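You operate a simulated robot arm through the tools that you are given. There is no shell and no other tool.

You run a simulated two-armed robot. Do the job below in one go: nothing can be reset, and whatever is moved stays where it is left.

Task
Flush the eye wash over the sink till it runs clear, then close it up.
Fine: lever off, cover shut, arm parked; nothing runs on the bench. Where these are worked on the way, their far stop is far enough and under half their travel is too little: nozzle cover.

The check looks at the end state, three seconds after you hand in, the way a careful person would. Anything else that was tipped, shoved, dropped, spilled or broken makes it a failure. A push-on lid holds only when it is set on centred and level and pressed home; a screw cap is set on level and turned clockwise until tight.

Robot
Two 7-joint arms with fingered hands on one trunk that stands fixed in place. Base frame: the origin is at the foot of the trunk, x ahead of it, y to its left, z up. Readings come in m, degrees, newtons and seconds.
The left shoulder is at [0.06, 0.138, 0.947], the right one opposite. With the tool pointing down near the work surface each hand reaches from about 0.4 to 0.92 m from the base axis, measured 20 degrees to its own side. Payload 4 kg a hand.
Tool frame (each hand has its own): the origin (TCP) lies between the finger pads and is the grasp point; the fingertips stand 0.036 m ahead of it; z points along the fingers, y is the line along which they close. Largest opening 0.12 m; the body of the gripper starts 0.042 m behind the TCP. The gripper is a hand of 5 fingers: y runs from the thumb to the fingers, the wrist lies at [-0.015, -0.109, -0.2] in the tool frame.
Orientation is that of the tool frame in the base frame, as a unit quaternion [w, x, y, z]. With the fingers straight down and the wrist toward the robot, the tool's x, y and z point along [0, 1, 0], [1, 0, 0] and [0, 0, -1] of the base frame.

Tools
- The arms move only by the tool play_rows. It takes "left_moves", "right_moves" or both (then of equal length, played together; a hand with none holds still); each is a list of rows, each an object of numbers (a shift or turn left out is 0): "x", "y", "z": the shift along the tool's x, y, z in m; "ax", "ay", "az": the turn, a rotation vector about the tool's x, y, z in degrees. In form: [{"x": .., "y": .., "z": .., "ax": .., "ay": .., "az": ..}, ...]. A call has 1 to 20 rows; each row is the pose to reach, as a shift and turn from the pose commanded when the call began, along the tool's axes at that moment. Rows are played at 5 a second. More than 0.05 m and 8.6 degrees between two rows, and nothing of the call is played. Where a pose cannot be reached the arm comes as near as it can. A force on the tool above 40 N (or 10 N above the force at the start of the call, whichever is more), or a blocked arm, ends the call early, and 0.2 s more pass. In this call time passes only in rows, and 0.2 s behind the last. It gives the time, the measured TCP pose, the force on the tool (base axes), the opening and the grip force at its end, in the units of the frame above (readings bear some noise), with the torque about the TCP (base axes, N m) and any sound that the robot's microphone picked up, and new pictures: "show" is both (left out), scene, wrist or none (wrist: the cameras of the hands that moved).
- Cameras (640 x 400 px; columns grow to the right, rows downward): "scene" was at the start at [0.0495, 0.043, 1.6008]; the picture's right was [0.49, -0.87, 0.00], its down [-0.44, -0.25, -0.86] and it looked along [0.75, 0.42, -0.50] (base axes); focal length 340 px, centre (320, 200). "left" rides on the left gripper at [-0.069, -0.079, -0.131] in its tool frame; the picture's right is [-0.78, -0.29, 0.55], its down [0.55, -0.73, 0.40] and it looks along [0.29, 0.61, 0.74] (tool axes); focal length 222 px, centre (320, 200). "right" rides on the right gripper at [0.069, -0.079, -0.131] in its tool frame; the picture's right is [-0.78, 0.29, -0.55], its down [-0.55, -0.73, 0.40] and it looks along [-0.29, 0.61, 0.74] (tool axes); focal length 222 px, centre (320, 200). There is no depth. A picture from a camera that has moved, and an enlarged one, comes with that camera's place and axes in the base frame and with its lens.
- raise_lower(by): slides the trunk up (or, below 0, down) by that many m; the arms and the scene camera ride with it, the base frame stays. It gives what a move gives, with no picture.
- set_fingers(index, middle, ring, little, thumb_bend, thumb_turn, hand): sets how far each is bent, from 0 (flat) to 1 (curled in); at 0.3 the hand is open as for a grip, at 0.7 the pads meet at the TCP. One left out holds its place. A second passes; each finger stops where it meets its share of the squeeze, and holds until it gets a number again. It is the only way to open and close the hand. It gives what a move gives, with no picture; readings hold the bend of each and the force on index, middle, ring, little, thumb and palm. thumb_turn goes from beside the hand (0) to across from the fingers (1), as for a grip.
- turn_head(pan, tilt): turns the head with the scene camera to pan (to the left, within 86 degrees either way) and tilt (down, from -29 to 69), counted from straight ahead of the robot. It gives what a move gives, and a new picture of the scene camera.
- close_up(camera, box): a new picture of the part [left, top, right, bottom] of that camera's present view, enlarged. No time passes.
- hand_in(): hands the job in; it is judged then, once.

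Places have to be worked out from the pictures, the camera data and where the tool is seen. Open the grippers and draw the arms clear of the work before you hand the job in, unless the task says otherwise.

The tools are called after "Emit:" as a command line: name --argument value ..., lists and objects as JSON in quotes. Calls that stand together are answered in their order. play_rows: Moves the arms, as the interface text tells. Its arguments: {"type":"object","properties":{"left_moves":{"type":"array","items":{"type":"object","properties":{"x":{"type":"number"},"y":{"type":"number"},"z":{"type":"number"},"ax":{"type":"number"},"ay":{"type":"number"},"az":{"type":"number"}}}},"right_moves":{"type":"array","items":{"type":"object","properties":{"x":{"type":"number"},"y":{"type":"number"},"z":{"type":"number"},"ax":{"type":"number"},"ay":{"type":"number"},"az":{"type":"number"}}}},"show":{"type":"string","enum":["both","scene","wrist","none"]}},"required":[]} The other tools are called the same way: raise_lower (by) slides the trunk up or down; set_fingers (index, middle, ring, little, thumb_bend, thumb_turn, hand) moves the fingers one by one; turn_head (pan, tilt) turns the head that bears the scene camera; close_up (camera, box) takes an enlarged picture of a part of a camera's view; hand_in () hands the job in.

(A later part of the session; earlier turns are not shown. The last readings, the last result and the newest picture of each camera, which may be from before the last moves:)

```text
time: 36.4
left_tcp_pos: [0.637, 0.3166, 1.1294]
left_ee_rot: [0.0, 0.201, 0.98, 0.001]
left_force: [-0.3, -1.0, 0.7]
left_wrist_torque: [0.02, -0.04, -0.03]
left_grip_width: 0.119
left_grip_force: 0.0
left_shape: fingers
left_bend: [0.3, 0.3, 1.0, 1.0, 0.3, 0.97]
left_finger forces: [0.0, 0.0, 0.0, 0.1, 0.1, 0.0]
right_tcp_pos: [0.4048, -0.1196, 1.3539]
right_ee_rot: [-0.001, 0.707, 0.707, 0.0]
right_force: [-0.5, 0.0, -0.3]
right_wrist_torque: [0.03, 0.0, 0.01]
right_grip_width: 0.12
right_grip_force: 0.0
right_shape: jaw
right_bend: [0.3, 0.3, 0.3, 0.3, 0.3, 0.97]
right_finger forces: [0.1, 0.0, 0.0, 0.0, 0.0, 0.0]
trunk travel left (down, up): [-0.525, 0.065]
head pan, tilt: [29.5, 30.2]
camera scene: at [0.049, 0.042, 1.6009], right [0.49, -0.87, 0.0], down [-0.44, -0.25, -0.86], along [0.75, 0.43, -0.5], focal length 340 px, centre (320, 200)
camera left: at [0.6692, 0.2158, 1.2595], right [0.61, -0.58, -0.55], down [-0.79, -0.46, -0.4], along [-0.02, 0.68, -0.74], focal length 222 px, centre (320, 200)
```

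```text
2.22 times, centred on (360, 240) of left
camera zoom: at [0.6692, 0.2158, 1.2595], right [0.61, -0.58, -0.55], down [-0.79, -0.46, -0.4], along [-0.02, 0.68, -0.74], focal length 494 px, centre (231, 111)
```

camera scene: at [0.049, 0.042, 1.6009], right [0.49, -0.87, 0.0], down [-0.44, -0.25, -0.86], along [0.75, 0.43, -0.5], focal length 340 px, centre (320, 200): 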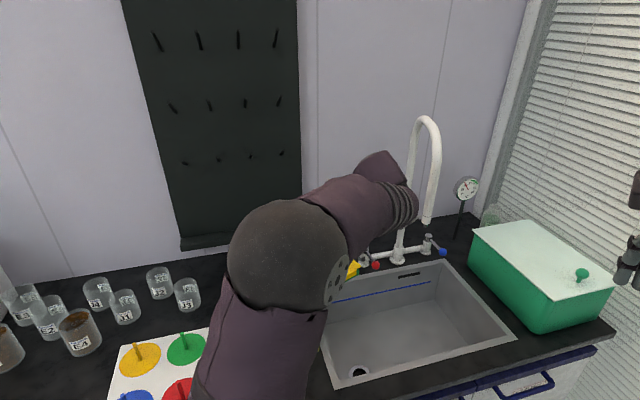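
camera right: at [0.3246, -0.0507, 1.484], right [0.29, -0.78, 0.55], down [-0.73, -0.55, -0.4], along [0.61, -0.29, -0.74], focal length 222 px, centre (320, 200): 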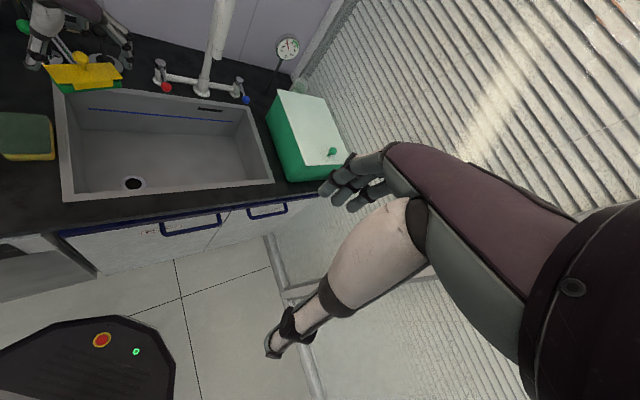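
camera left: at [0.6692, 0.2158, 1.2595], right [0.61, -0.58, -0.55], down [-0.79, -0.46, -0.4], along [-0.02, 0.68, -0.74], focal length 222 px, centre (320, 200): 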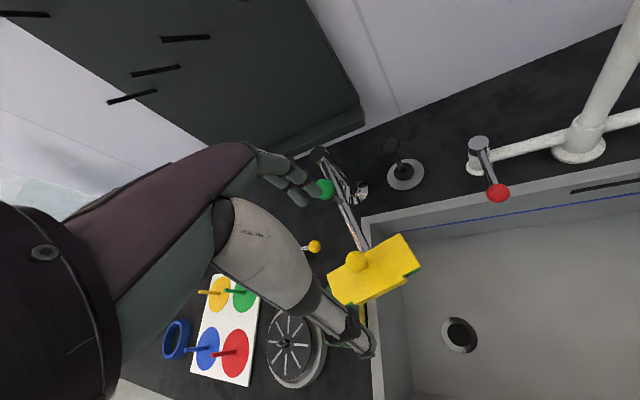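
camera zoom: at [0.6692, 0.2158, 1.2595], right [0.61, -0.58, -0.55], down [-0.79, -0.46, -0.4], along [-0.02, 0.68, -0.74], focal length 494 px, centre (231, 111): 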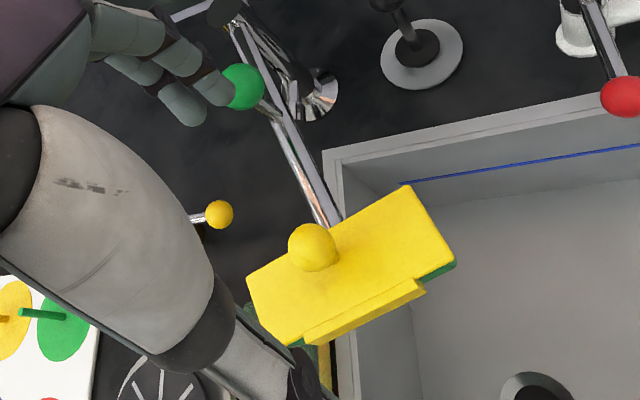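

The ball is 2–3 mm off the grasp axis. I'll lower around it and close the tripod, this time squeezing along the arm's own length.

Emit:
play_rows --left_moves '[{"x": 0.0015, "y": 0.0025, "z": 0.025}, {"x": 0.0015, "y": 0.0025, "z": 0.05}, {"x": 0.0015, "y": 0.0025, "z": 0.066}]' --show "wrist"

Emit:
set_fingers --hand "left" --index 0.6 --middle 0.6 --thumb_bend 0.6

Emit:
close_up --camera "left" --box '[240, 150, 480, 330]'

```text
time: 37.2
left_tcp_pos: [0.638, 0.3179, 1.0622]
left_ee_rot: [0.0, 0.202, 0.979, 0.0]
left_force: [0.7, -0.1, 0.0]
left_wrist_torque: [0.01, 0.03, 0.0]
left_grip_width: 0.1188
left_grip_force: 0.0
left_shape: fingers
left_bend: [0.3, 0.3, 1.0, 1.0, 0.3, 0.97]
left_finger forces: [0.1, 0.0, 0.0, 0.1, 0.1, 0.0]
right_tcp_pos: [0.4049, -0.1194, 1.3532]
right_ee_rot: [0.0, 0.707, 0.707, 0.0]
right_force: [0.1, -0.1, -0.5]
right_wrist_torque: [0.02, 0.0, -0.02]
right_grip_width: 0.1195
right_grip_force: 0.1
right_shape: jaw
right_bend: [0.3, 0.3, 0.3, 0.3, 0.3, 0.97]
right_finger forces: [0.0, 0.1, 0.1, 0.0, 0.0, 0.1]
trunk travel left (down, up): [-0.525, 0.065]
head pan, tilt: [29.5, 30.2]
camera left: at [0.6699, 0.2179, 1.1923], right [0.61, -0.58, -0.55], down [-0.8, -0.46, -0.4], along [-0.02, 0.68, -0.74], focal length 222 px, centre (320, 200)
```

left: 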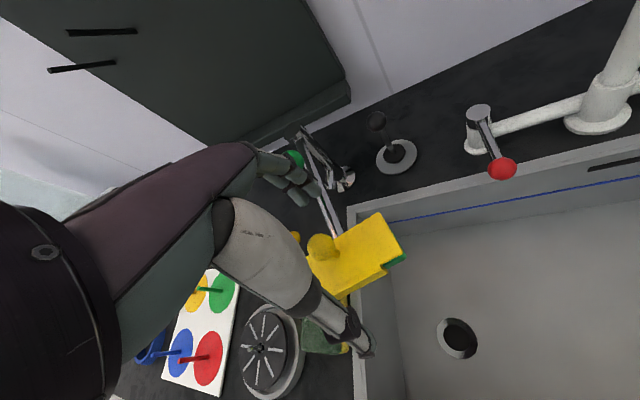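

```text
time: 38.2
left_tcp_pos: [0.6386, 0.3179, 1.0624]
left_ee_rot: [0.001, 0.2, 0.98, 0.0]
left_force: [-0.9, -2.2, 6.1]
left_wrist_torque: [-0.21, 0.06, 0.0]
left_grip_width: 0.0338
left_grip_force: 2.5
left_shape: fingers
left_bend: [0.6, 0.6, 1.0, 1.0, 0.58, 0.97]
left_finger forces: [0.0, 0.0, 0.1, 0.0, 4.9, 0.0]
right_tcp_pos: [0.4048, -0.1199, 1.3524]
right_ee_rot: [0.0, 0.707, 0.707, -0.001]
right_force: [-0.1, 0.4, -0.2]
right_wrist_torque: [-0.02, 0.0, -0.03]
right_grip_width: 0.1196
right_grip_force: 0.1
right_shape: jaw
right_bend: [0.3, 0.3, 0.3, 0.3, 0.3, 0.97]
right_finger forces: [0.0, 0.1, 0.0, 0.0, 0.0, 0.1]
trunk travel left (down, up): [-0.525, 0.065]
head pan, tilt: [29.5, 30.2]
```

```text
2.22 times, centred on (360, 240) of left
camera zoom: at [0.6694, 0.2178, 1.1931], right [0.61, -0.58, -0.55], down [-0.79, -0.46, -0.4], along [-0.02, 0.68, -0.74], focal length 494 px, centre (231, 111)
```

zoom: 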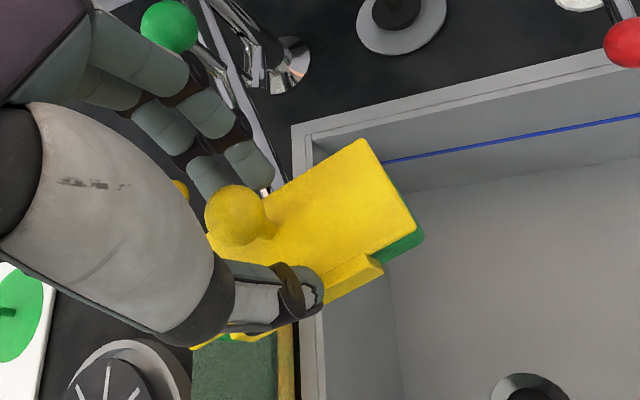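

The thumb tip is pressing on the cover plate (4.9 N, +6 N upward), so I'm slightly too low. I'll raise by 9 mm, then close fully.

Emit:
play_rows --left_moves '[{"z": -0.005}, {"z": -0.009}]' --show "none"

Emit:
set_fingers --hand "left" --index 0.68 --middle 0.68 --thumb_bend 0.68

Emit:
close_up --camera "left" --box '[240, 150, 480, 330]'

```text
time: 38.8
left_tcp_pos: [0.6385, 0.3188, 1.0704]
left_ee_rot: [0.0, 0.201, 0.98, 0.0]
left_force: [-0.4, 0.3, 0.2]
left_wrist_torque: [0.0, -0.01, 0.01]
left_grip_width: 0.0305
left_grip_force: 0.1
left_shape: fingers
left_bend: [0.6, 0.6, 1.0, 1.0, 0.6, 0.97]
left_finger forces: [0.0, 0.1, 0.0, 0.1, 0.0, 0.0]
right_tcp_pos: [0.4048, -0.1199, 1.3523]
right_ee_rot: [0.001, 0.707, 0.707, 0.0]
right_force: [0.3, 0.4, -0.2]
right_wrist_torque: [0.0, -0.02, -0.03]
right_grip_width: 0.1198
right_grip_force: 0.2
right_shape: jaw
right_bend: [0.3, 0.3, 0.3, 0.3, 0.3, 0.97]
right_finger forces: [0.0, 0.0, 0.0, 0.1, 0.1, 0.0]
trunk travel left (down, up): [-0.525, 0.065]
head pan, tilt: [29.5, 30.2]
```

```text
time: 39.8
left_tcp_pos: [0.6384, 0.3182, 1.0712]
left_ee_rot: [0.0, 0.201, 0.98, 0.0]
left_force: [-0.9, 0.5, -0.4]
left_wrist_torque: [-0.02, -0.01, -0.01]
left_grip_width: 0.012
left_grip_force: 1.7
left_shape: fingers
left_bend: [0.66, 0.68, 1.0, 1.0, 0.66, 0.97]
left_finger forces: [1.3, 0.4, 0.0, 0.0, 1.6, 0.0]
right_tcp_pos: [0.4052, -0.1185, 1.3543]
right_ee_rot: [0.0, 0.708, 0.707, -0.001]
right_force: [0.1, 0.1, -0.8]
right_wrist_torque: [0.0, 0.0, 0.0]
right_grip_width: 0.1196
right_grip_force: 0.1
right_shape: jaw
right_bend: [0.3, 0.3, 0.3, 0.3, 0.3, 0.97]
right_finger forces: [0.0, 0.1, 0.1, 0.0, 0.0, 0.0]
trunk travel left (down, up): [-0.525, 0.065]
head pan, tilt: [29.5, 30.2]
```

```text
2.22 times, centred on (360, 240) of left
camera zoom: at [0.6697, 0.2182, 1.2018], right [0.61, -0.58, -0.55], down [-0.79, -0.46, -0.4], along [-0.02, 0.68, -0.74], focal length 494 px, centre (231, 111)
```

zoom: 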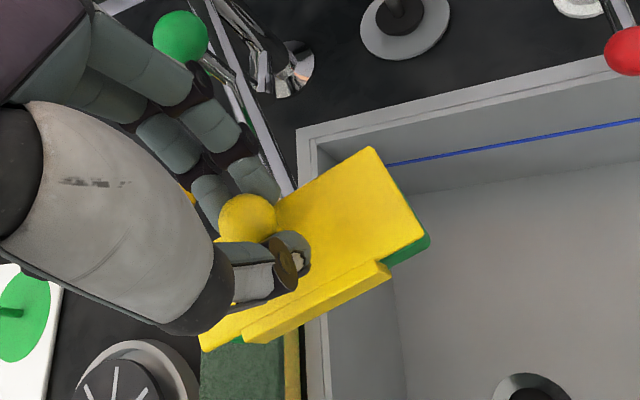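

The ball is lightly pinched (index 1.3 N, thumb 1.6 N) and the arm stayed put. I'll firm the grip a bit and try a first 16° of rigid opening about the assumed outer-edge hinge.

Emit:
set_fingers --hand "left" --index 0.71 --middle 0.71 --thumb_bend 0.71

Emit:
play_rows --left_moves '[{"y": -0.0039, "z": -0.0018, "ax": -4}, {"y": -0.0078, "z": -0.0034, "ax": -8}, {"y": -0.0119, "z": -0.0046, "ax": -12}, {"y": -0.016, "z": -0.0056, "ax": -16}]' --show "both"

Emit:
close_up --camera "left" --box '[240, 150, 480, 330]'

```text
time: 40.8
left_tcp_pos: [0.6382, 0.3183, 1.0706]
left_ee_rot: [0.0, 0.201, 0.98, 0.0]
left_force: [0.0, -1.0, -2.1]
left_wrist_torque: [0.0, -0.02, 0.0]
left_grip_width: 0.009
left_grip_force: 5.0
left_shape: fingers
left_bend: [0.68, 0.69, 1.0, 1.0, 0.68, 0.97]
left_finger forces: [3.4, 2.1, 0.0, 0.1, 5.1, 0.0]
right_tcp_pos: [0.4051, -0.1187, 1.3529]
right_ee_rot: [0.0, 0.707, 0.708, 0.0]
right_force: [-0.5, 0.3, -0.8]
right_wrist_torque: [0.0, 0.0, -0.02]
right_grip_width: 0.1198
right_grip_force: 0.1
right_shape: jaw
right_bend: [0.3, 0.3, 0.3, 0.3, 0.3, 0.97]
right_finger forces: [0.0, 0.0, 0.1, 0.1, 0.0, 0.1]
trunk travel left (down, up): [-0.525, 0.065]
head pan, tilt: [29.5, 30.2]
```

```text
time: 41.8
left_tcp_pos: [0.632, 0.3044, 1.0768]
left_ee_rot: [0.028, 0.199, 0.97, 0.136]
left_force: [-0.9, -1.3, -7.8]
left_wrist_torque: [-0.03, 0.05, -0.01]
left_grip_width: 0.0093
left_grip_force: 6.7
left_shape: fingers
left_bend: [0.68, 0.7, 1.0, 1.0, 0.67, 0.97]
left_finger forces: [2.8, 2.4, 0.0, 0.1, 6.3, 0.1]
right_tcp_pos: [0.4055, -0.1194, 1.3521]
right_ee_rot: [0.0, 0.707, 0.707, 0.0]
right_force: [0.1, -0.6, 0.2]
right_wrist_torque: [0.01, -0.02, -0.02]
right_grip_width: 0.1196
right_grip_force: 0.1
right_shape: jaw
right_bend: [0.3, 0.3, 0.3, 0.3, 0.3, 0.97]
right_finger forces: [0.0, 0.1, 0.1, 0.0, 0.0, 0.1]
trunk travel left (down, up): [-0.525, 0.065]
head pan, tilt: [29.5, 30.2]
camera scene: at [0.0499, 0.0425, 1.6008], right [0.49, -0.87, 0.0], down [-0.44, -0.25, -0.86], along [0.75, 0.42, -0.5], focal length 340 px, centre (320, 200)
camera left: at [0.6506, 0.1726, 1.1806], right [0.67, -0.43, -0.61], down [-0.74, -0.33, -0.58], along [0.05, 0.84, -0.54], focal length 222 px, centre (320, 200)
```

scene: 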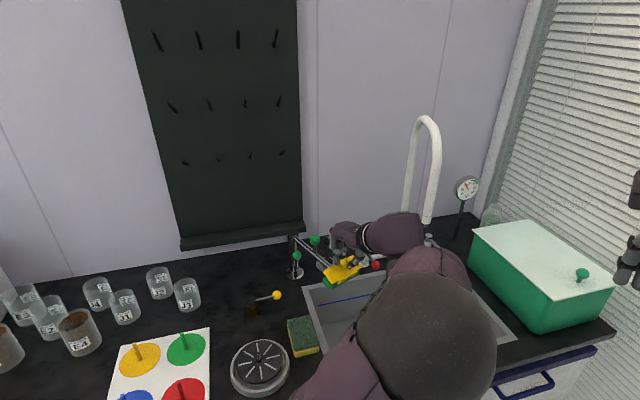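
left: 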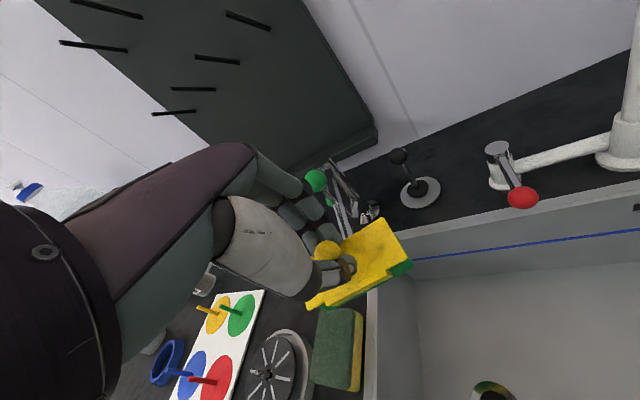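

```text
2.22 times, centred on (360, 240) of left
camera zoom: at [0.6506, 0.1726, 1.1806], right [0.67, -0.43, -0.61], down [-0.74, -0.33, -0.58], along [0.05, 0.84, -0.54], focal length 494 px, centre (231, 111)
```

zoom: 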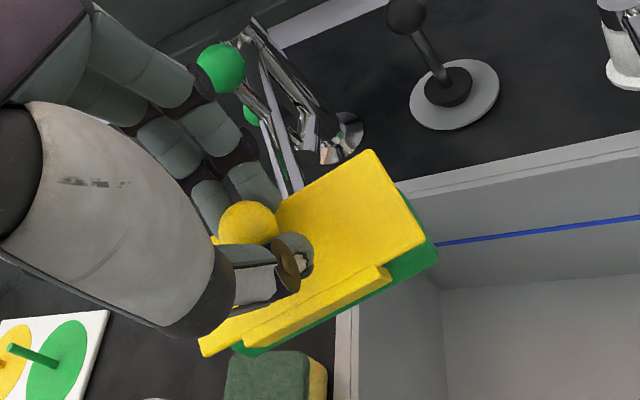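

In the wrist view the plate kept its place relative to the hand while the green body shifted, so the cover is opening with the hand. I'll check in the scene view.

Emit:
close_up --camera "scene" --box '[300, 220, 400, 300]'

```text
5.00 times, centred on (350, 260) of scene
camera zoom: at [0.0499, 0.0425, 1.6008], right [0.49, -0.87, 0.0], down [-0.44, -0.25, -0.86], along [0.75, 0.42, -0.5], focal length 1699 px, centre (170, -100)
```

zoom: 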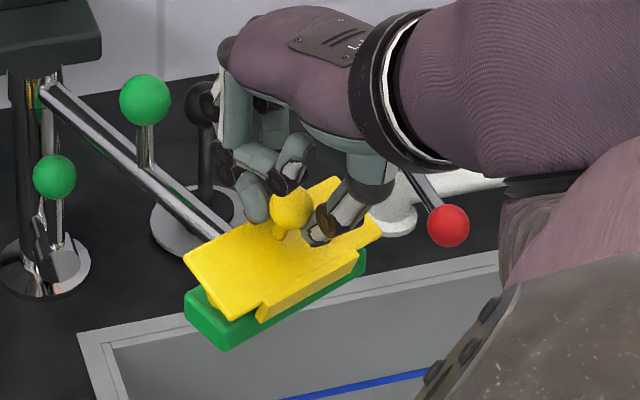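

The scene view confirms it: the post-side edge of the cover is lifting and it hinges on the outer edge. I'll keep turning about that hinge, and shift the right arm further aside since the left elbow has moved toward it.

Emit:
play_rows --left_moves '[{"y": -0.0058, "z": -0.0026, "ax": -6}, {"y": -0.0118, "z": -0.0046, "ax": -12}, {"y": -0.0181, "z": -0.0061, "ax": -18}, {"y": -0.0244, "z": -0.0067, "ax": -24}]' --right_moves '[{"x": -0.04}, {"x": -0.08}, {"x": -0.12}, {"x": -0.16}]' --show "both"

Emit:
close_up --camera "scene" --box '[300, 220, 400, 300]'

```text
time: 42.8
left_tcp_pos: [0.6224, 0.2791, 1.0774]
left_ee_rot: [0.069, 0.19, 0.92, 0.335]
left_force: [-0.4, 0.5, -7.4]
left_wrist_torque: [-0.09, 0.05, -0.01]
left_grip_width: 0.0093
left_grip_force: 5.8
left_shape: fingers
left_bend: [0.69, 0.7, 1.0, 1.0, 0.67, 0.97]
left_finger forces: [2.8, 2.2, 0.0, 0.0, 6.4, 0.1]
right_tcp_pos: [0.4074, -0.2796, 1.3519]
right_ee_rot: [0.0, 0.708, 0.706, 0.0]
right_force: [0.2, 0.7, -0.2]
right_wrist_torque: [0.0, -0.01, 0.0]
right_grip_width: 0.1197
right_grip_force: 0.0
right_shape: jaw
right_bend: [0.3, 0.3, 0.3, 0.3, 0.3, 0.97]
right_finger forces: [0.0, 0.1, 0.0, 0.1, 0.0, 0.1]
trunk travel left (down, up): [-0.525, 0.065]
head pan, tilt: [29.5, 30.2]
camera scene: at [0.0503, 0.0424, 1.6009], right [0.49, -0.87, 0.0], down [-0.44, -0.25, -0.86], along [0.75, 0.43, -0.5], focal length 340 px, centre (320, 200)
camera right: at [0.3268, -0.2105, 1.4832], right [0.29, -0.78, 0.55], down [-0.73, -0.55, -0.4], along [0.61, -0.29, -0.74], focal length 222 px, centre (320, 200)
camera left: at [0.6277, 0.1187, 1.1251], right [0.77, -0.19, -0.61], down [-0.63, -0.07, -0.78], along [0.11, 0.98, -0.17], focal length 222 px, centre (320, 200)
```

scene: 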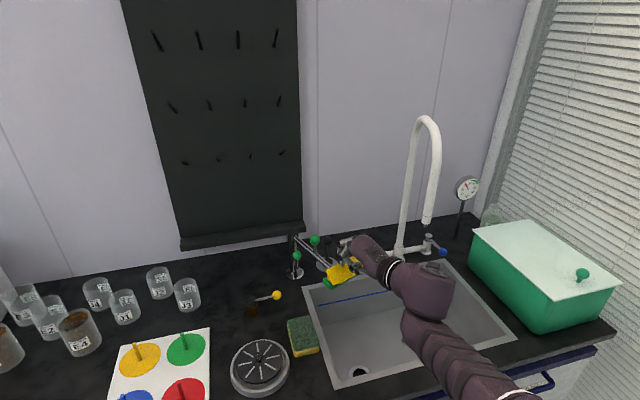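
right: 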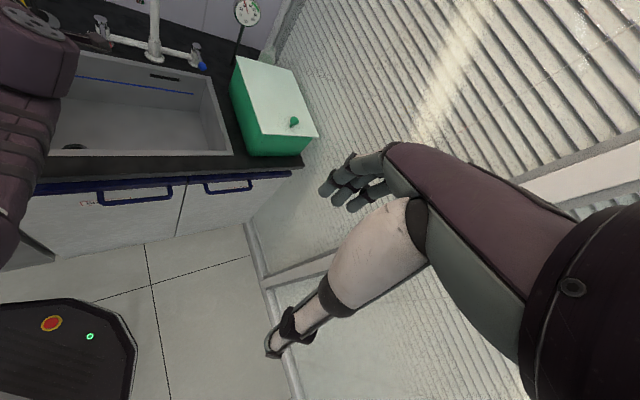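
left: 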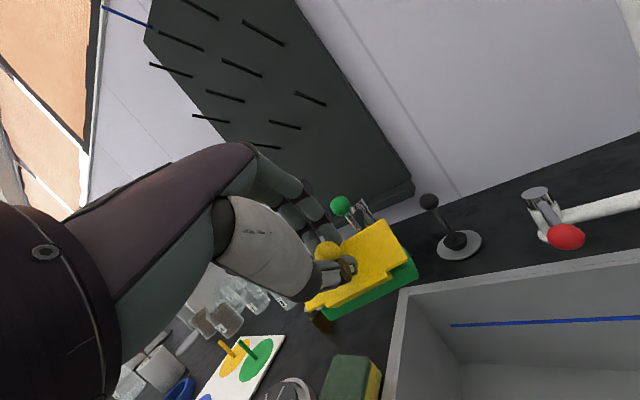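

```text
5.00 times, centred on (350, 260) of scene
camera zoom: at [0.0503, 0.0424, 1.6009], right [0.49, -0.87, 0.0], down [-0.44, -0.25, -0.86], along [0.75, 0.43, -0.5], focal length 1699 px, centre (170, -100)
```

zoom: 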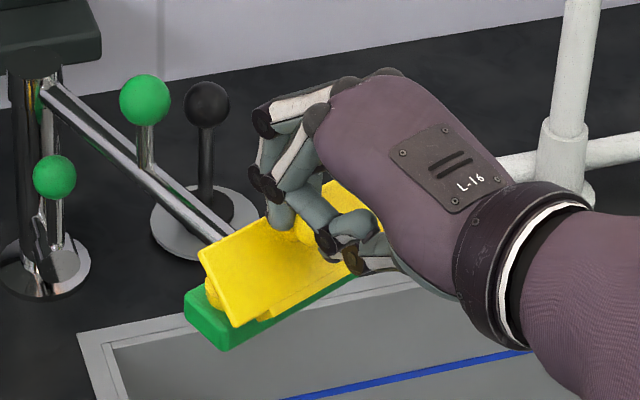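

The cover is about 40° open and following the hand rigidly with low force. I'll continue another 24° about the hinge.

Emit:
play_rows --left_moves '[{"y": -0.0058, "z": -0.0026, "ax": -6}, {"y": -0.0118, "z": -0.0046, "ax": -12}, {"y": -0.0181, "z": -0.0061, "ax": -18}, {"y": -0.0244, "z": -0.0067, "ax": -24}]' --show "both"

Emit:
close_up --camera "scene" --box '[300, 220, 400, 300]'

```text
time: 43.8
left_tcp_pos: [0.6127, 0.2615, 1.0654]
left_ee_rot: [0.107, 0.17, 0.831, 0.519]
left_force: [1.1, 0.9, -6.6]
left_wrist_torque: [-0.14, 0.04, -0.02]
left_grip_width: 0.0089
left_grip_force: 5.7
left_shape: fingers
left_bend: [0.69, 0.7, 1.0, 1.0, 0.68, 0.97]
left_finger forces: [2.7, 2.3, 0.0, 0.0, 6.3, 0.1]
right_tcp_pos: [0.4061, -0.2796, 1.3524]
right_ee_rot: [0.0, 0.707, 0.708, 0.0]
right_force: [-0.2, 0.0, -0.2]
right_wrist_torque: [0.0, -0.01, 0.0]
right_grip_width: 0.1197
right_grip_force: 0.1
right_shape: jaw
right_bend: [0.3, 0.3, 0.3, 0.3, 0.3, 0.97]
right_finger forces: [0.0, 0.1, 0.0, 0.1, 0.1, 0.0]
trunk travel left (down, up): [-0.525, 0.065]
head pan, tilt: [29.5, 30.2]
camera scene: at [0.0503, 0.0432, 1.6009], right [0.49, -0.87, 0.0], down [-0.44, -0.25, -0.86], along [0.75, 0.42, -0.5], focal length 340 px, centre (320, 200)
camera left: at [0.6155, 0.0921, 1.0517], right [0.87, 0.02, -0.5], down [-0.49, 0.25, -0.84], along [0.1, 0.97, 0.23], focal length 222 px, centre (320, 200)
```

scene: 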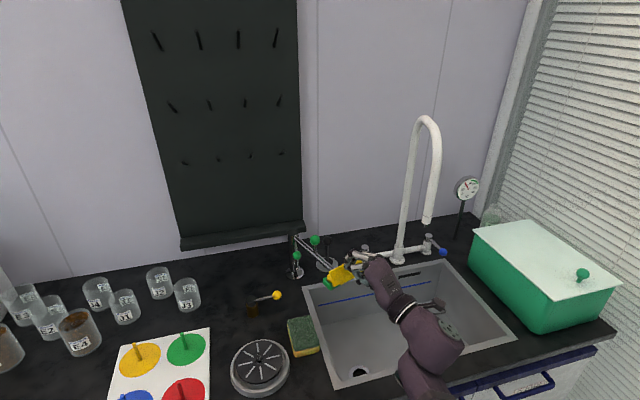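
left: 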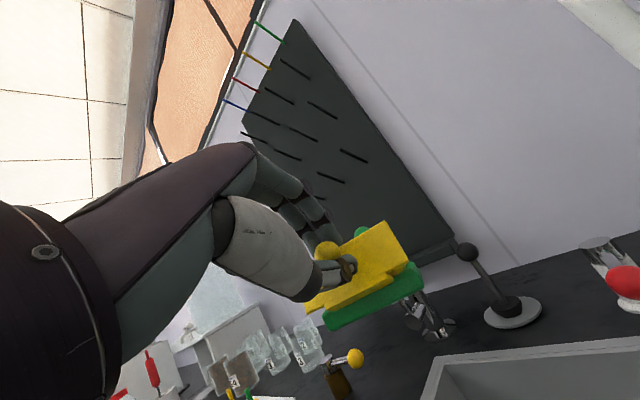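

```text
5.00 times, centred on (350, 260) of scene
camera zoom: at [0.0503, 0.0432, 1.6009], right [0.49, -0.87, 0.0], down [-0.44, -0.25, -0.86], along [0.75, 0.42, -0.5], focal length 1699 px, centre (170, -100)
```

zoom: 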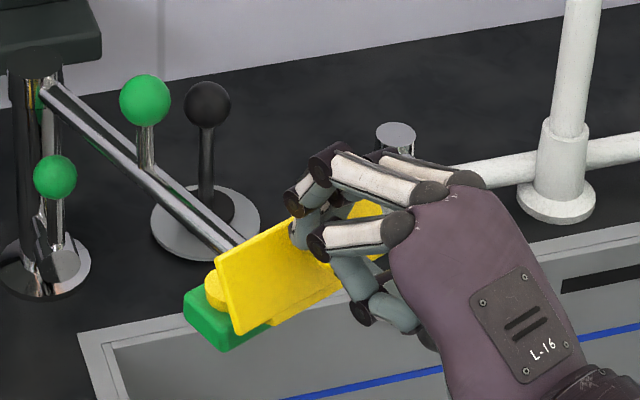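

The cover is about 64° open. Before going further I'll tilt the head down to check the left forearm and elbow clearance over the sink front.

Emit:
turn_head --pan 15 --tilt 50

```text
time: 44.6
left_tcp_pos: [0.612, 0.2609, 1.0656]
left_ee_rot: [0.107, 0.172, 0.831, 0.519]
left_force: [1.1, 1.4, -5.7]
left_wrist_torque: [-0.16, 0.09, 0.02]
left_grip_width: 0.0088
left_grip_force: 5.6
left_shape: fingers
left_bend: [0.69, 0.7, 1.0, 1.0, 0.68, 0.97]
left_finger forces: [2.7, 2.2, 0.0, 0.0, 6.1, 0.0]
right_tcp_pos: [0.407, -0.2783, 1.3516]
right_ee_rot: [0.001, 0.707, 0.707, 0.0]
right_force: [-0.2, -0.6, 0.2]
right_wrist_torque: [-0.01, -0.02, 0.03]
right_grip_width: 0.1197
right_grip_force: 0.1
right_shape: jaw
right_bend: [0.3, 0.3, 0.3, 0.3, 0.3, 0.97]
right_finger forces: [0.0, 0.1, 0.0, 0.0, 0.0, 0.1]
trunk travel left (down, up): [-0.525, 0.065]
head pan, tilt: [15.0, 50.0]
camera scene: at [0.046, 0.0189, 1.5717], right [0.26, -0.97, 0.0], down [-0.74, -0.2, -0.64], along [0.62, 0.17, -0.77], focal length 340 px, centre (320, 200)
```

scene: 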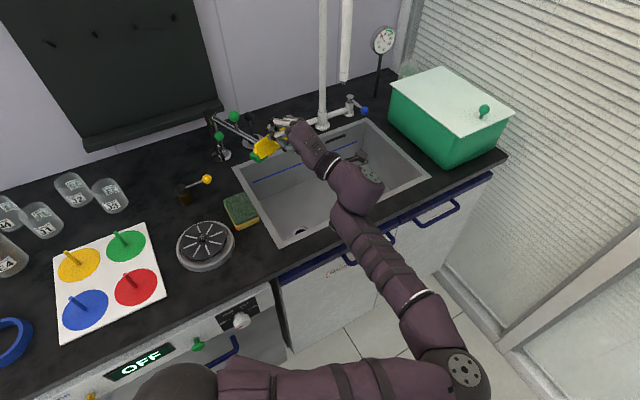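

The forearm crosses the bench front roughly 0.1 m above it, so there is room for a little more. I'll open another 14° and watch the force.

Emit:
play_rows --left_moves '[{"y": -0.0048, "z": -0.0022, "ax": -5}, {"y": -0.0098, "z": -0.004, "ax": -10}, {"y": -0.0139, "z": -0.0052, "ax": -14}]' --show "both"

Emit:
close_up --camera "scene" --box '[190, 90, 350, 190]'

```text
time: 45.4
left_tcp_pos: [0.6088, 0.2486, 1.0557]
left_ee_rot: [0.128, 0.158, 0.761, 0.617]
left_force: [0.2, 2.7, -4.5]
left_wrist_torque: [-0.07, 0.05, -0.04]
left_grip_width: 0.0085
left_grip_force: 5.0
left_shape: fingers
left_bend: [0.69, 0.7, 1.0, 1.0, 0.68, 0.97]
left_finger forces: [2.5, 2.4, 0.0, 0.0, 5.6, 0.0]
right_tcp_pos: [0.4072, -0.2795, 1.352]
right_ee_rot: [0.0, 0.706, 0.708, 0.0]
right_force: [0.0, -0.3, 0.5]
right_wrist_torque: [-0.03, 0.01, 0.0]
right_grip_width: 0.1198
right_grip_force: 0.1
right_shape: jaw
right_bend: [0.3, 0.3, 0.3, 0.3, 0.3, 0.97]
right_finger forces: [0.1, 0.0, 0.1, 0.1, 0.0, 0.1]
trunk travel left (down, up): [-0.525, 0.065]
head pan, tilt: [15.0, 50.0]
camera scene: at [0.0458, 0.0188, 1.5717], right [0.26, -0.97, 0.0], down [-0.74, -0.2, -0.64], along [0.62, 0.17, -0.77], focal length 340 px, centre (320, 200)
camera left: at [0.614, 0.089, 1.0046], right [0.91, 0.13, -0.4], down [-0.41, 0.43, -0.8], along [0.07, 0.89, 0.45], focal length 222 px, centre (320, 200)
```

scene: 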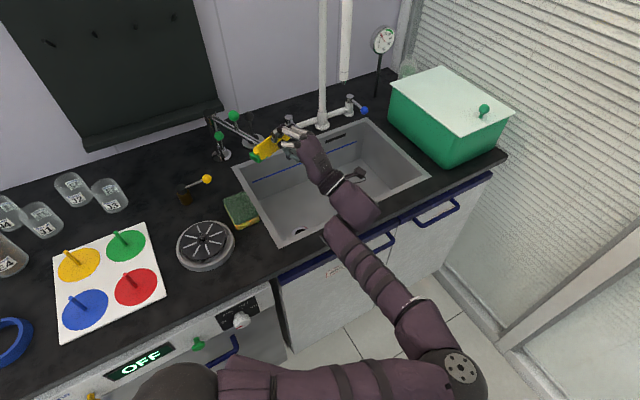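
left: 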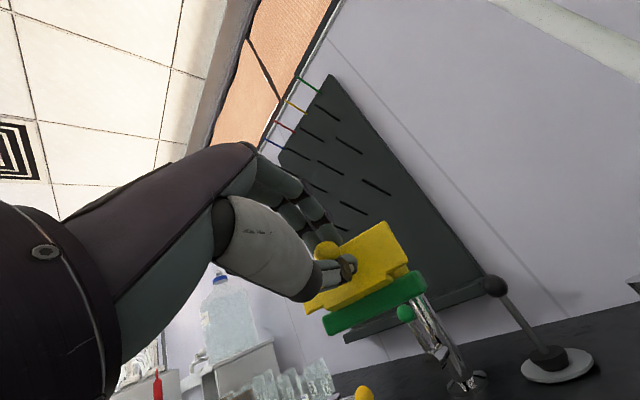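

```text
4.00 times, centred on (270, 140) of scene
camera zoom: at [0.0458, 0.0188, 1.5717], right [0.26, -0.97, 0.0], down [-0.74, -0.2, -0.64], along [0.62, 0.17, -0.77], focal length 1359 px, centre (520, 440)
```

zoom: 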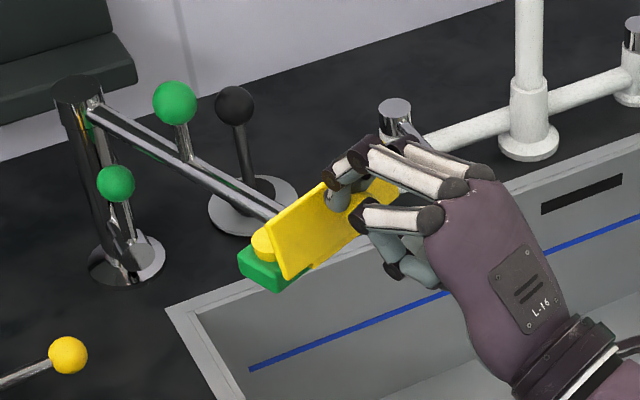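

Cover is about 78° open with small forces. I'll continue another 10° in small steps to look for the far stop.

Emit:
play_rows --left_moves '[{"y": -0.0048, "z": -0.0022, "ax": -5}, {"y": -0.0098, "z": -0.004, "ax": -10}]' --show "scene"

Emit:
close_up --camera "scene" --box '[190, 90, 350, 190]'

```text
time: 46.0
left_tcp_pos: [0.6056, 0.2447, 1.0469]
left_ee_rot: [0.14, 0.145, 0.704, 0.681]
left_force: [1.1, 3.4, -3.8]
left_wrist_torque: [-0.1, 0.04, 0.02]
left_grip_width: 0.0083
left_grip_force: 5.6
left_shape: fingers
left_bend: [0.69, 0.7, 1.0, 1.0, 0.68, 0.97]
left_finger forces: [2.5, 2.4, 0.0, 0.1, 5.6, 0.1]
right_tcp_pos: [0.4055, -0.2788, 1.3518]
right_ee_rot: [0.0, 0.707, 0.707, 0.0]
right_force: [0.0, -0.9, 0.0]
right_wrist_torque: [-0.04, 0.01, 0.01]
right_grip_width: 0.1197
right_grip_force: 0.0
right_shape: jaw
right_bend: [0.3, 0.3, 0.3, 0.3, 0.3, 0.97]
right_finger forces: [0.1, 0.0, 0.0, 0.1, 0.1, 0.0]
trunk travel left (down, up): [-0.525, 0.065]
head pan, tilt: [15.0, 50.0]
camera scene: at [0.0459, 0.0188, 1.5717], right [0.26, -0.97, 0.0], down [-0.74, -0.2, -0.64], along [0.62, 0.17, -0.77], focal length 340 px, centre (320, 200)
```

scene: 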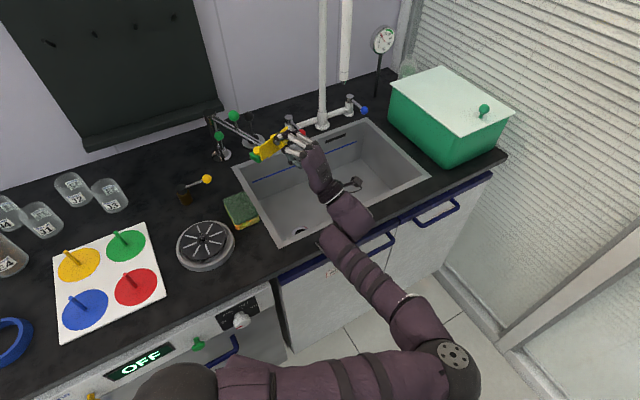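

```text
4.00 times, centred on (270, 140) of scene
camera zoom: at [0.0459, 0.0188, 1.5717], right [0.26, -0.97, 0.0], down [-0.74, -0.2, -0.64], along [0.62, 0.17, -0.77], focal length 1359 px, centre (520, 440)
```

zoom: 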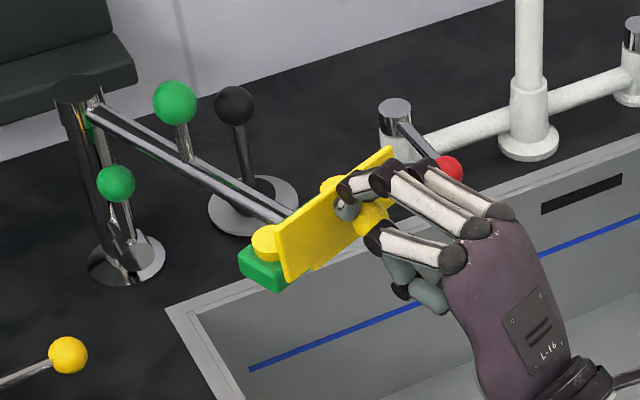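

The cover stands about 88° open, past its balance point, and the wrist is getting low. I'll release the ball here and see whether the cover stays or falls on to its stop.

Emit:
set_fingers --hand "left" --index 0.5 --middle 0.5 --thumb_bend 0.5

Emit:
close_up --camera "scene" --box '[190, 90, 350, 190]'

Emit:
close_up --camera "left" --box '[240, 150, 480, 350]'

```text
time: 47.0
left_tcp_pos: [0.6056, 0.2433, 1.0464]
left_ee_rot: [0.14, 0.145, 0.705, 0.68]
left_force: [0.1, 0.0, -0.1]
left_wrist_torque: [0.04, 0.0, -0.03]
left_grip_width: 0.0591
left_grip_force: 0.1
left_shape: fingers
left_bend: [0.5, 0.5, 1.0, 1.0, 0.5, 0.97]
left_finger forces: [0.1, 0.0, 0.1, 0.0, 0.1, 0.0]
right_tcp_pos: [0.4065, -0.2782, 1.353]
right_ee_rot: [0.0, 0.707, 0.707, 0.001]
right_force: [0.0, -0.2, -0.1]
right_wrist_torque: [0.0, 0.01, -0.02]
right_grip_width: 0.1196
right_grip_force: 0.0
right_shape: jaw
right_bend: [0.3, 0.3, 0.3, 0.3, 0.3, 0.97]
right_finger forces: [0.0, 0.0, 0.0, 0.0, 0.0, 0.0]
trunk travel left (down, up): [-0.525, 0.065]
head pan, tilt: [15.0, 50.0]
```

```text
4.00 times, centred on (270, 140) of scene
camera zoom: at [0.0453, 0.0183, 1.5717], right [0.26, -0.97, 0.0], down [-0.74, -0.2, -0.64], along [0.62, 0.17, -0.77], focal length 1359 px, centre (520, 440)
```

zoom: 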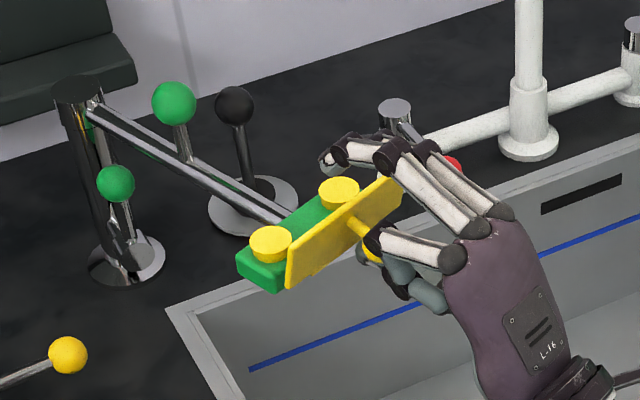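

```text
2.00 times, centred on (360, 250) of left
camera zoom: at [0.6158, 0.0932, 0.9723], right [0.93, 0.18, -0.31], down [-0.36, 0.56, -0.75], along [0.04, 0.81, 0.59], focal length 444 px, centre (240, 100)
```

zoom: 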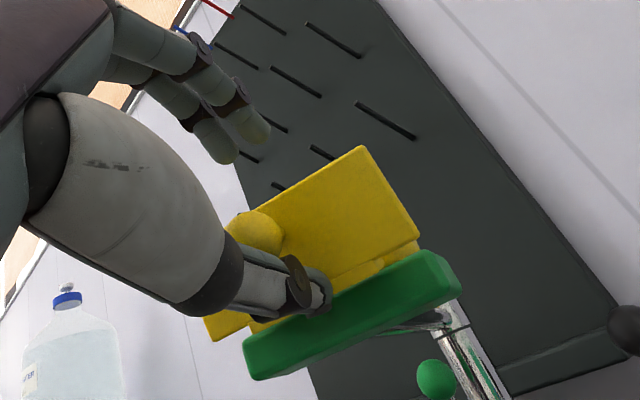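

The cover swung further open on its own and both nozzle cups are exposed. I'll open the hand wider and see where the cover comes to rest.

Emit:
set_fingers --hand "left" --index 0.3 --middle 0.3 --thumb_bend 0.3

Emit:
close_up --camera "scene" --box '[190, 90, 350, 190]'

Emit:
close_up --camera "left" --box '[240, 150, 480, 350]'

```text
time: 48.0
left_tcp_pos: [0.6051, 0.2454, 1.0467]
left_ee_rot: [0.14, 0.145, 0.705, 0.68]
left_force: [-0.3, -0.9, 0.4]
left_wrist_torque: [0.01, -0.03, 0.03]
left_grip_width: 0.1188
left_grip_force: 0.0
left_shape: fingers
left_bend: [0.3, 0.3, 1.0, 1.0, 0.3, 0.97]
left_finger forces: [0.0, 0.0, 0.1, 0.0, 0.1, 0.0]
right_tcp_pos: [0.4058, -0.2799, 1.3519]
right_ee_rot: [0.001, 0.706, 0.708, 0.0]
right_force: [-0.3, -0.3, -0.7]
right_wrist_torque: [-0.01, -0.05, 0.03]
right_grip_width: 0.1195
right_grip_force: 0.0
right_shape: jaw
right_bend: [0.3, 0.3, 0.3, 0.3, 0.3, 0.97]
right_finger forces: [0.0, 0.0, 0.0, 0.1, 0.0, 0.0]
trunk travel left (down, up): [-0.525, 0.065]
head pan, tilt: [15.0, 50.0]
```

```text
4.00 times, centred on (270, 140) of scene
camera zoom: at [0.0453, 0.0183, 1.5717], right [0.26, -0.97, 0.0], down [-0.74, -0.2, -0.64], along [0.62, 0.17, -0.77], focal length 1359 px, centre (520, 440)
```

zoom: 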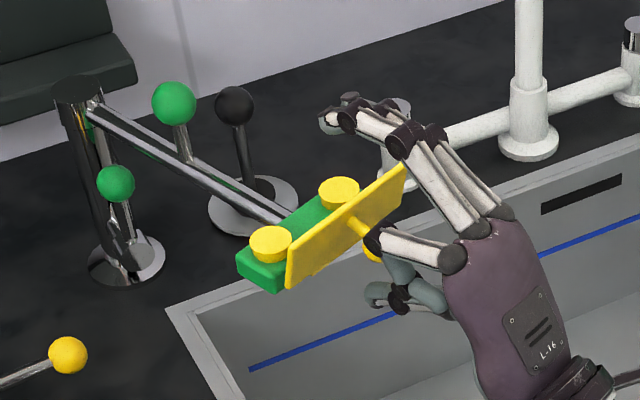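

```text
2.00 times, centred on (360, 250) of left
camera zoom: at [0.6158, 0.0932, 0.9723], right [0.93, 0.18, -0.31], down [-0.36, 0.56, -0.75], along [0.04, 0.81, 0.59], focal length 444 px, centre (240, 100)
```

zoom: 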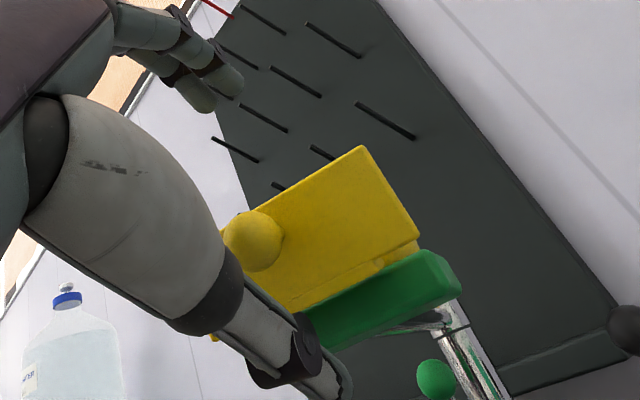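

The cover holds at the same angle with the hand fully open, so it seems to rest at its far stop. I'll withdraw the hand straight back, then up.

Emit:
play_rows --left_moves '[{"z": -0.03}, {"z": -0.06}, {"z": -0.09}, {"z": -0.09, "y": 0.04}, {"z": -0.09, "y": 0.08}]' --show "both"

Emit:
close_up --camera "scene" --box '[190, 90, 350, 190]'

```text
time: 48.9
left_tcp_pos: [0.5662, 0.2439, 1.0263]
left_ee_rot: [0.064, 0.107, 0.716, 0.687]
left_force: [0.4, -0.8, 0.7]
left_wrist_torque: [-0.01, 0.02, 0.0]
left_grip_width: 0.1191
left_grip_force: 0.0
left_shape: fingers
left_bend: [0.3, 0.3, 1.0, 1.0, 0.3, 0.97]
left_finger forces: [0.1, 0.1, 0.1, 0.0, 0.0, 0.0]
right_tcp_pos: [0.4058, -0.2773, 1.3529]
right_ee_rot: [0.0, 0.706, 0.708, 0.0]
right_force: [0.7, -0.9, 1.8]
right_wrist_torque: [-0.02, 0.01, -0.03]
right_grip_width: 0.1196
right_grip_force: 0.0
right_shape: jaw
right_bend: [0.3, 0.3, 0.3, 0.3, 0.3, 0.97]
right_finger forces: [0.1, 0.1, 0.0, 0.1, 0.0, 0.1]
trunk travel left (down, up): [-0.525, 0.065]
head pan, tilt: [15.0, 50.0]
stopped in row 4 (left hand): the arm was blocked; the commanded pose is now the measured one
camera scene: at [0.0455, 0.0186, 1.5717], right [0.26, -0.97, 0.0], down [-0.74, -0.2, -0.64], along [0.62, 0.17, -0.77], focal length 340 px, centre (320, 200)
camera left: at [0.5965, 0.0972, 0.949], right [0.87, 0.33, -0.36], down [-0.49, 0.49, -0.72], along [-0.06, 0.81, 0.59], focal length 222 px, centre (320, 200)
```

scene: 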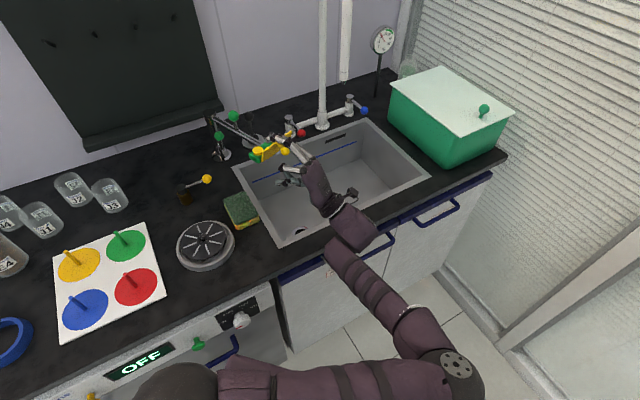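
left: 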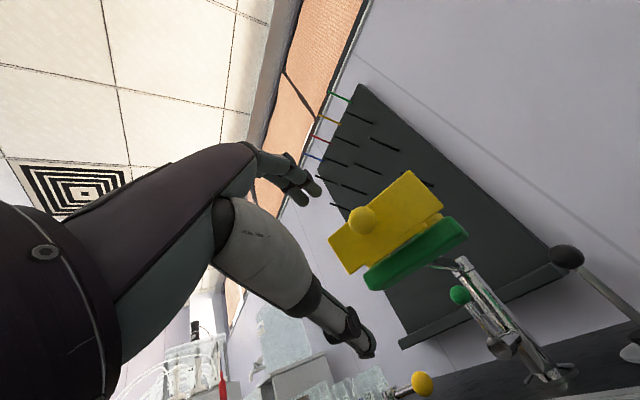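

```text
4.00 times, centred on (270, 140) of scene
camera zoom: at [0.0455, 0.0186, 1.5717], right [0.26, -0.97, 0.0], down [-0.74, -0.2, -0.64], along [0.62, 0.17, -0.77], focal length 1359 px, centre (520, 440)
```

zoom: 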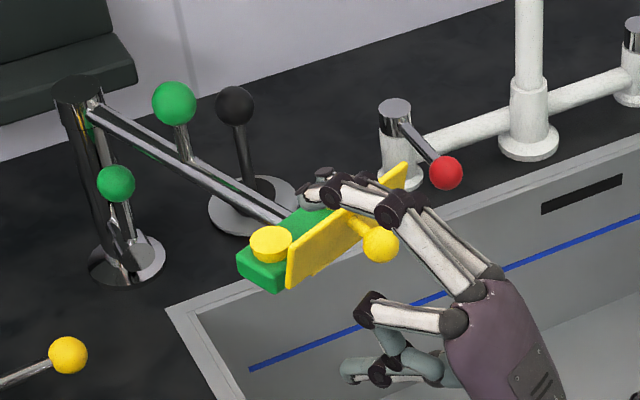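

The arm hit a joint limit while backing out; the hand is level with the ball but about 4 cm to its left, with no contact. Raising it is clear of the ball and plate, so I'll go straight up in small steps.

Emit:
play_rows --left_moves '[{"y": 0.02}, {"y": 0.04}, {"y": 0.06}]' --show "both"

Emit:
close_up --camera "scene" --box '[190, 90, 350, 190]'

```text
time: 49.7
left_tcp_pos: [0.5695, 0.2499, 1.087]
left_ee_rot: [0.062, 0.106, 0.718, 0.685]
left_force: [0.6, 1.6, 0.6]
left_wrist_torque: [0.0, 0.03, 0.01]
left_grip_width: 0.119
left_grip_force: 0.1
left_shape: fingers
left_bend: [0.3, 0.3, 1.0, 1.0, 0.3, 0.97]
left_finger forces: [0.1, 0.1, 0.0, 0.1, 0.1, 0.1]
right_tcp_pos: [0.4055, -0.2778, 1.3521]
right_ee_rot: [0.0, 0.706, 0.709, 0.001]
right_force: [0.0, 0.5, -0.9]
right_wrist_torque: [0.03, -0.01, 0.0]
right_grip_width: 0.1197
right_grip_force: 0.1
right_shape: jaw
right_bend: [0.3, 0.3, 0.3, 0.3, 0.3, 0.97]
right_finger forces: [0.0, 0.0, 0.0, 0.0, 0.0, 0.0]
trunk travel left (down, up): [-0.525, 0.065]
head pan, tilt: [15.0, 50.0]
camera scene: at [0.0452, 0.0183, 1.5717], right [0.26, -0.97, 0.0], down [-0.74, -0.2, -0.64], along [0.62, 0.17, -0.77], focal length 340 px, centre (320, 200)
camera left: at [0.6013, 0.1025, 1.0106], right [0.87, 0.33, -0.36], down [-0.49, 0.49, -0.72], along [-0.06, 0.81, 0.59], focal length 222 px, centre (320, 200)
```

scene: 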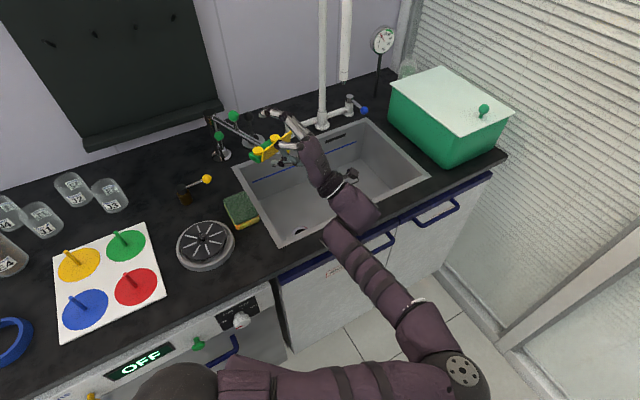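
left: 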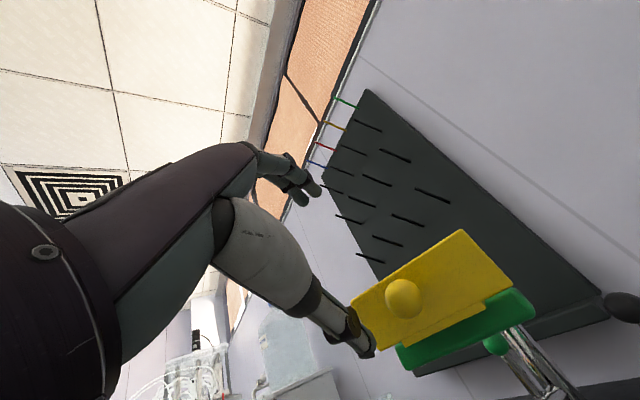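

```text
4.00 times, centred on (270, 140) of scene
camera zoom: at [0.0452, 0.0183, 1.5717], right [0.26, -0.97, 0.0], down [-0.74, -0.2, -0.64], along [0.62, 0.17, -0.77], focal length 1359 px, centre (520, 440)
```

zoom: 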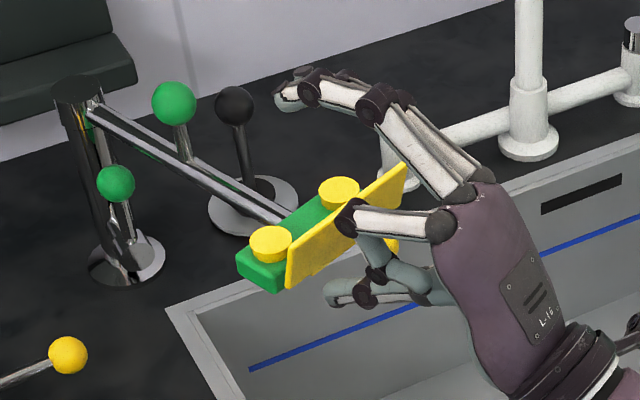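

Raising works and the cover hasn't moved. I'll keep going up until the thumb is well above the cover.

Emit:
play_rows --left_moves '[{"y": 0.03}, {"y": 0.06}, {"y": 0.09}, {"y": 0.12}]' --show "both"

Emit:
close_up --camera "scene" --box '[190, 90, 350, 190]'

```text
time: 50.7
left_tcp_pos: [0.5786, 0.2483, 1.208]
left_ee_rot: [0.064, 0.109, 0.716, 0.687]
left_force: [0.1, 0.6, -0.3]
left_wrist_torque: [0.02, 0.01, -0.02]
left_grip_width: 0.119
left_grip_force: 0.2
left_shape: fingers
left_bend: [0.3, 0.3, 1.0, 1.0, 0.3, 0.97]
left_finger forces: [0.1, 0.0, 0.0, 0.0, 0.0, 0.1]
right_tcp_pos: [0.4061, -0.2771, 1.3522]
right_ee_rot: [-0.001, 0.706, 0.708, 0.0]
right_force: [0.0, 0.1, -0.4]
right_wrist_torque: [0.03, 0.03, -0.01]
right_grip_width: 0.1196
right_grip_force: 0.1
right_shape: jaw
right_bend: [0.3, 0.3, 0.3, 0.3, 0.3, 0.97]
right_finger forces: [0.1, 0.0, 0.1, 0.0, 0.1, 0.0]
trunk travel left (down, up): [-0.525, 0.065]
head pan, tilt: [15.0, 50.0]
camera scene: at [0.0452, 0.0183, 1.5716], right [0.26, -0.97, 0.0], down [-0.74, -0.2, -0.64], along [0.62, 0.17, -0.77], focal length 340 px, centre (320, 200)
camera left: at [0.6084, 0.1011, 1.1306], right [0.87, 0.33, -0.36], down [-0.48, 0.5, -0.72], along [-0.06, 0.8, 0.59], focal length 222 px, centre (320, 200)
```

scene: 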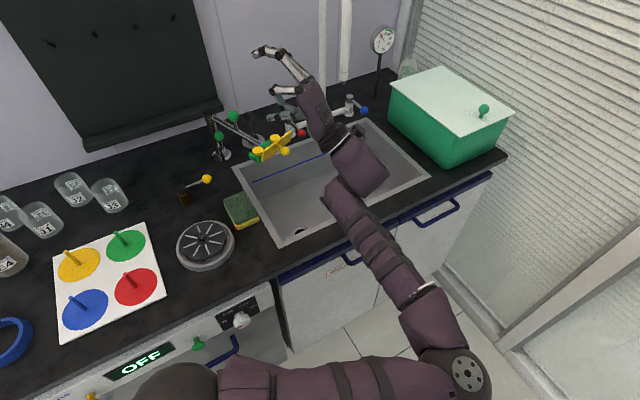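
left: 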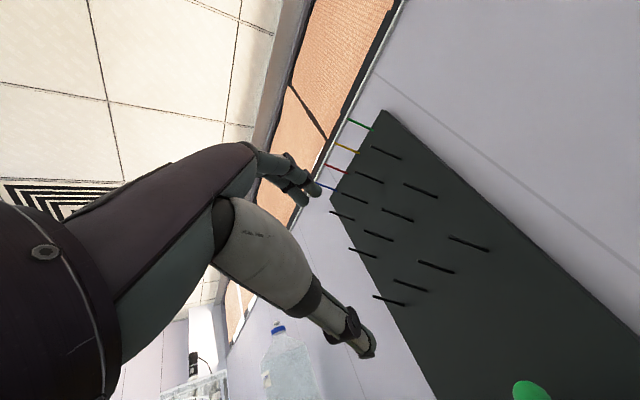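

```text
4.00 times, centred on (270, 140) of scene
camera zoom: at [0.0452, 0.0183, 1.5716], right [0.26, -0.97, 0.0], down [-0.74, -0.2, -0.64], along [0.62, 0.17, -0.77], focal length 1359 px, centre (520, 440)
```

zoom: 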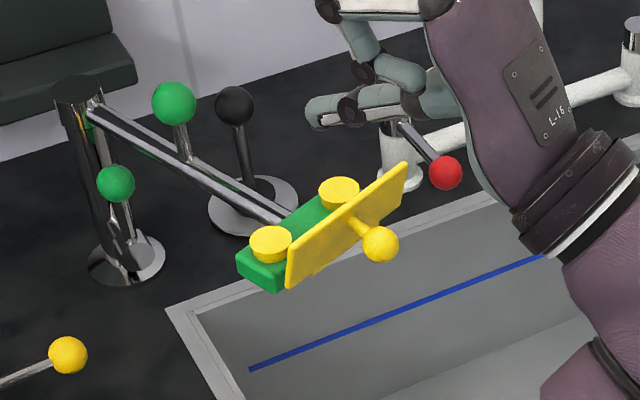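

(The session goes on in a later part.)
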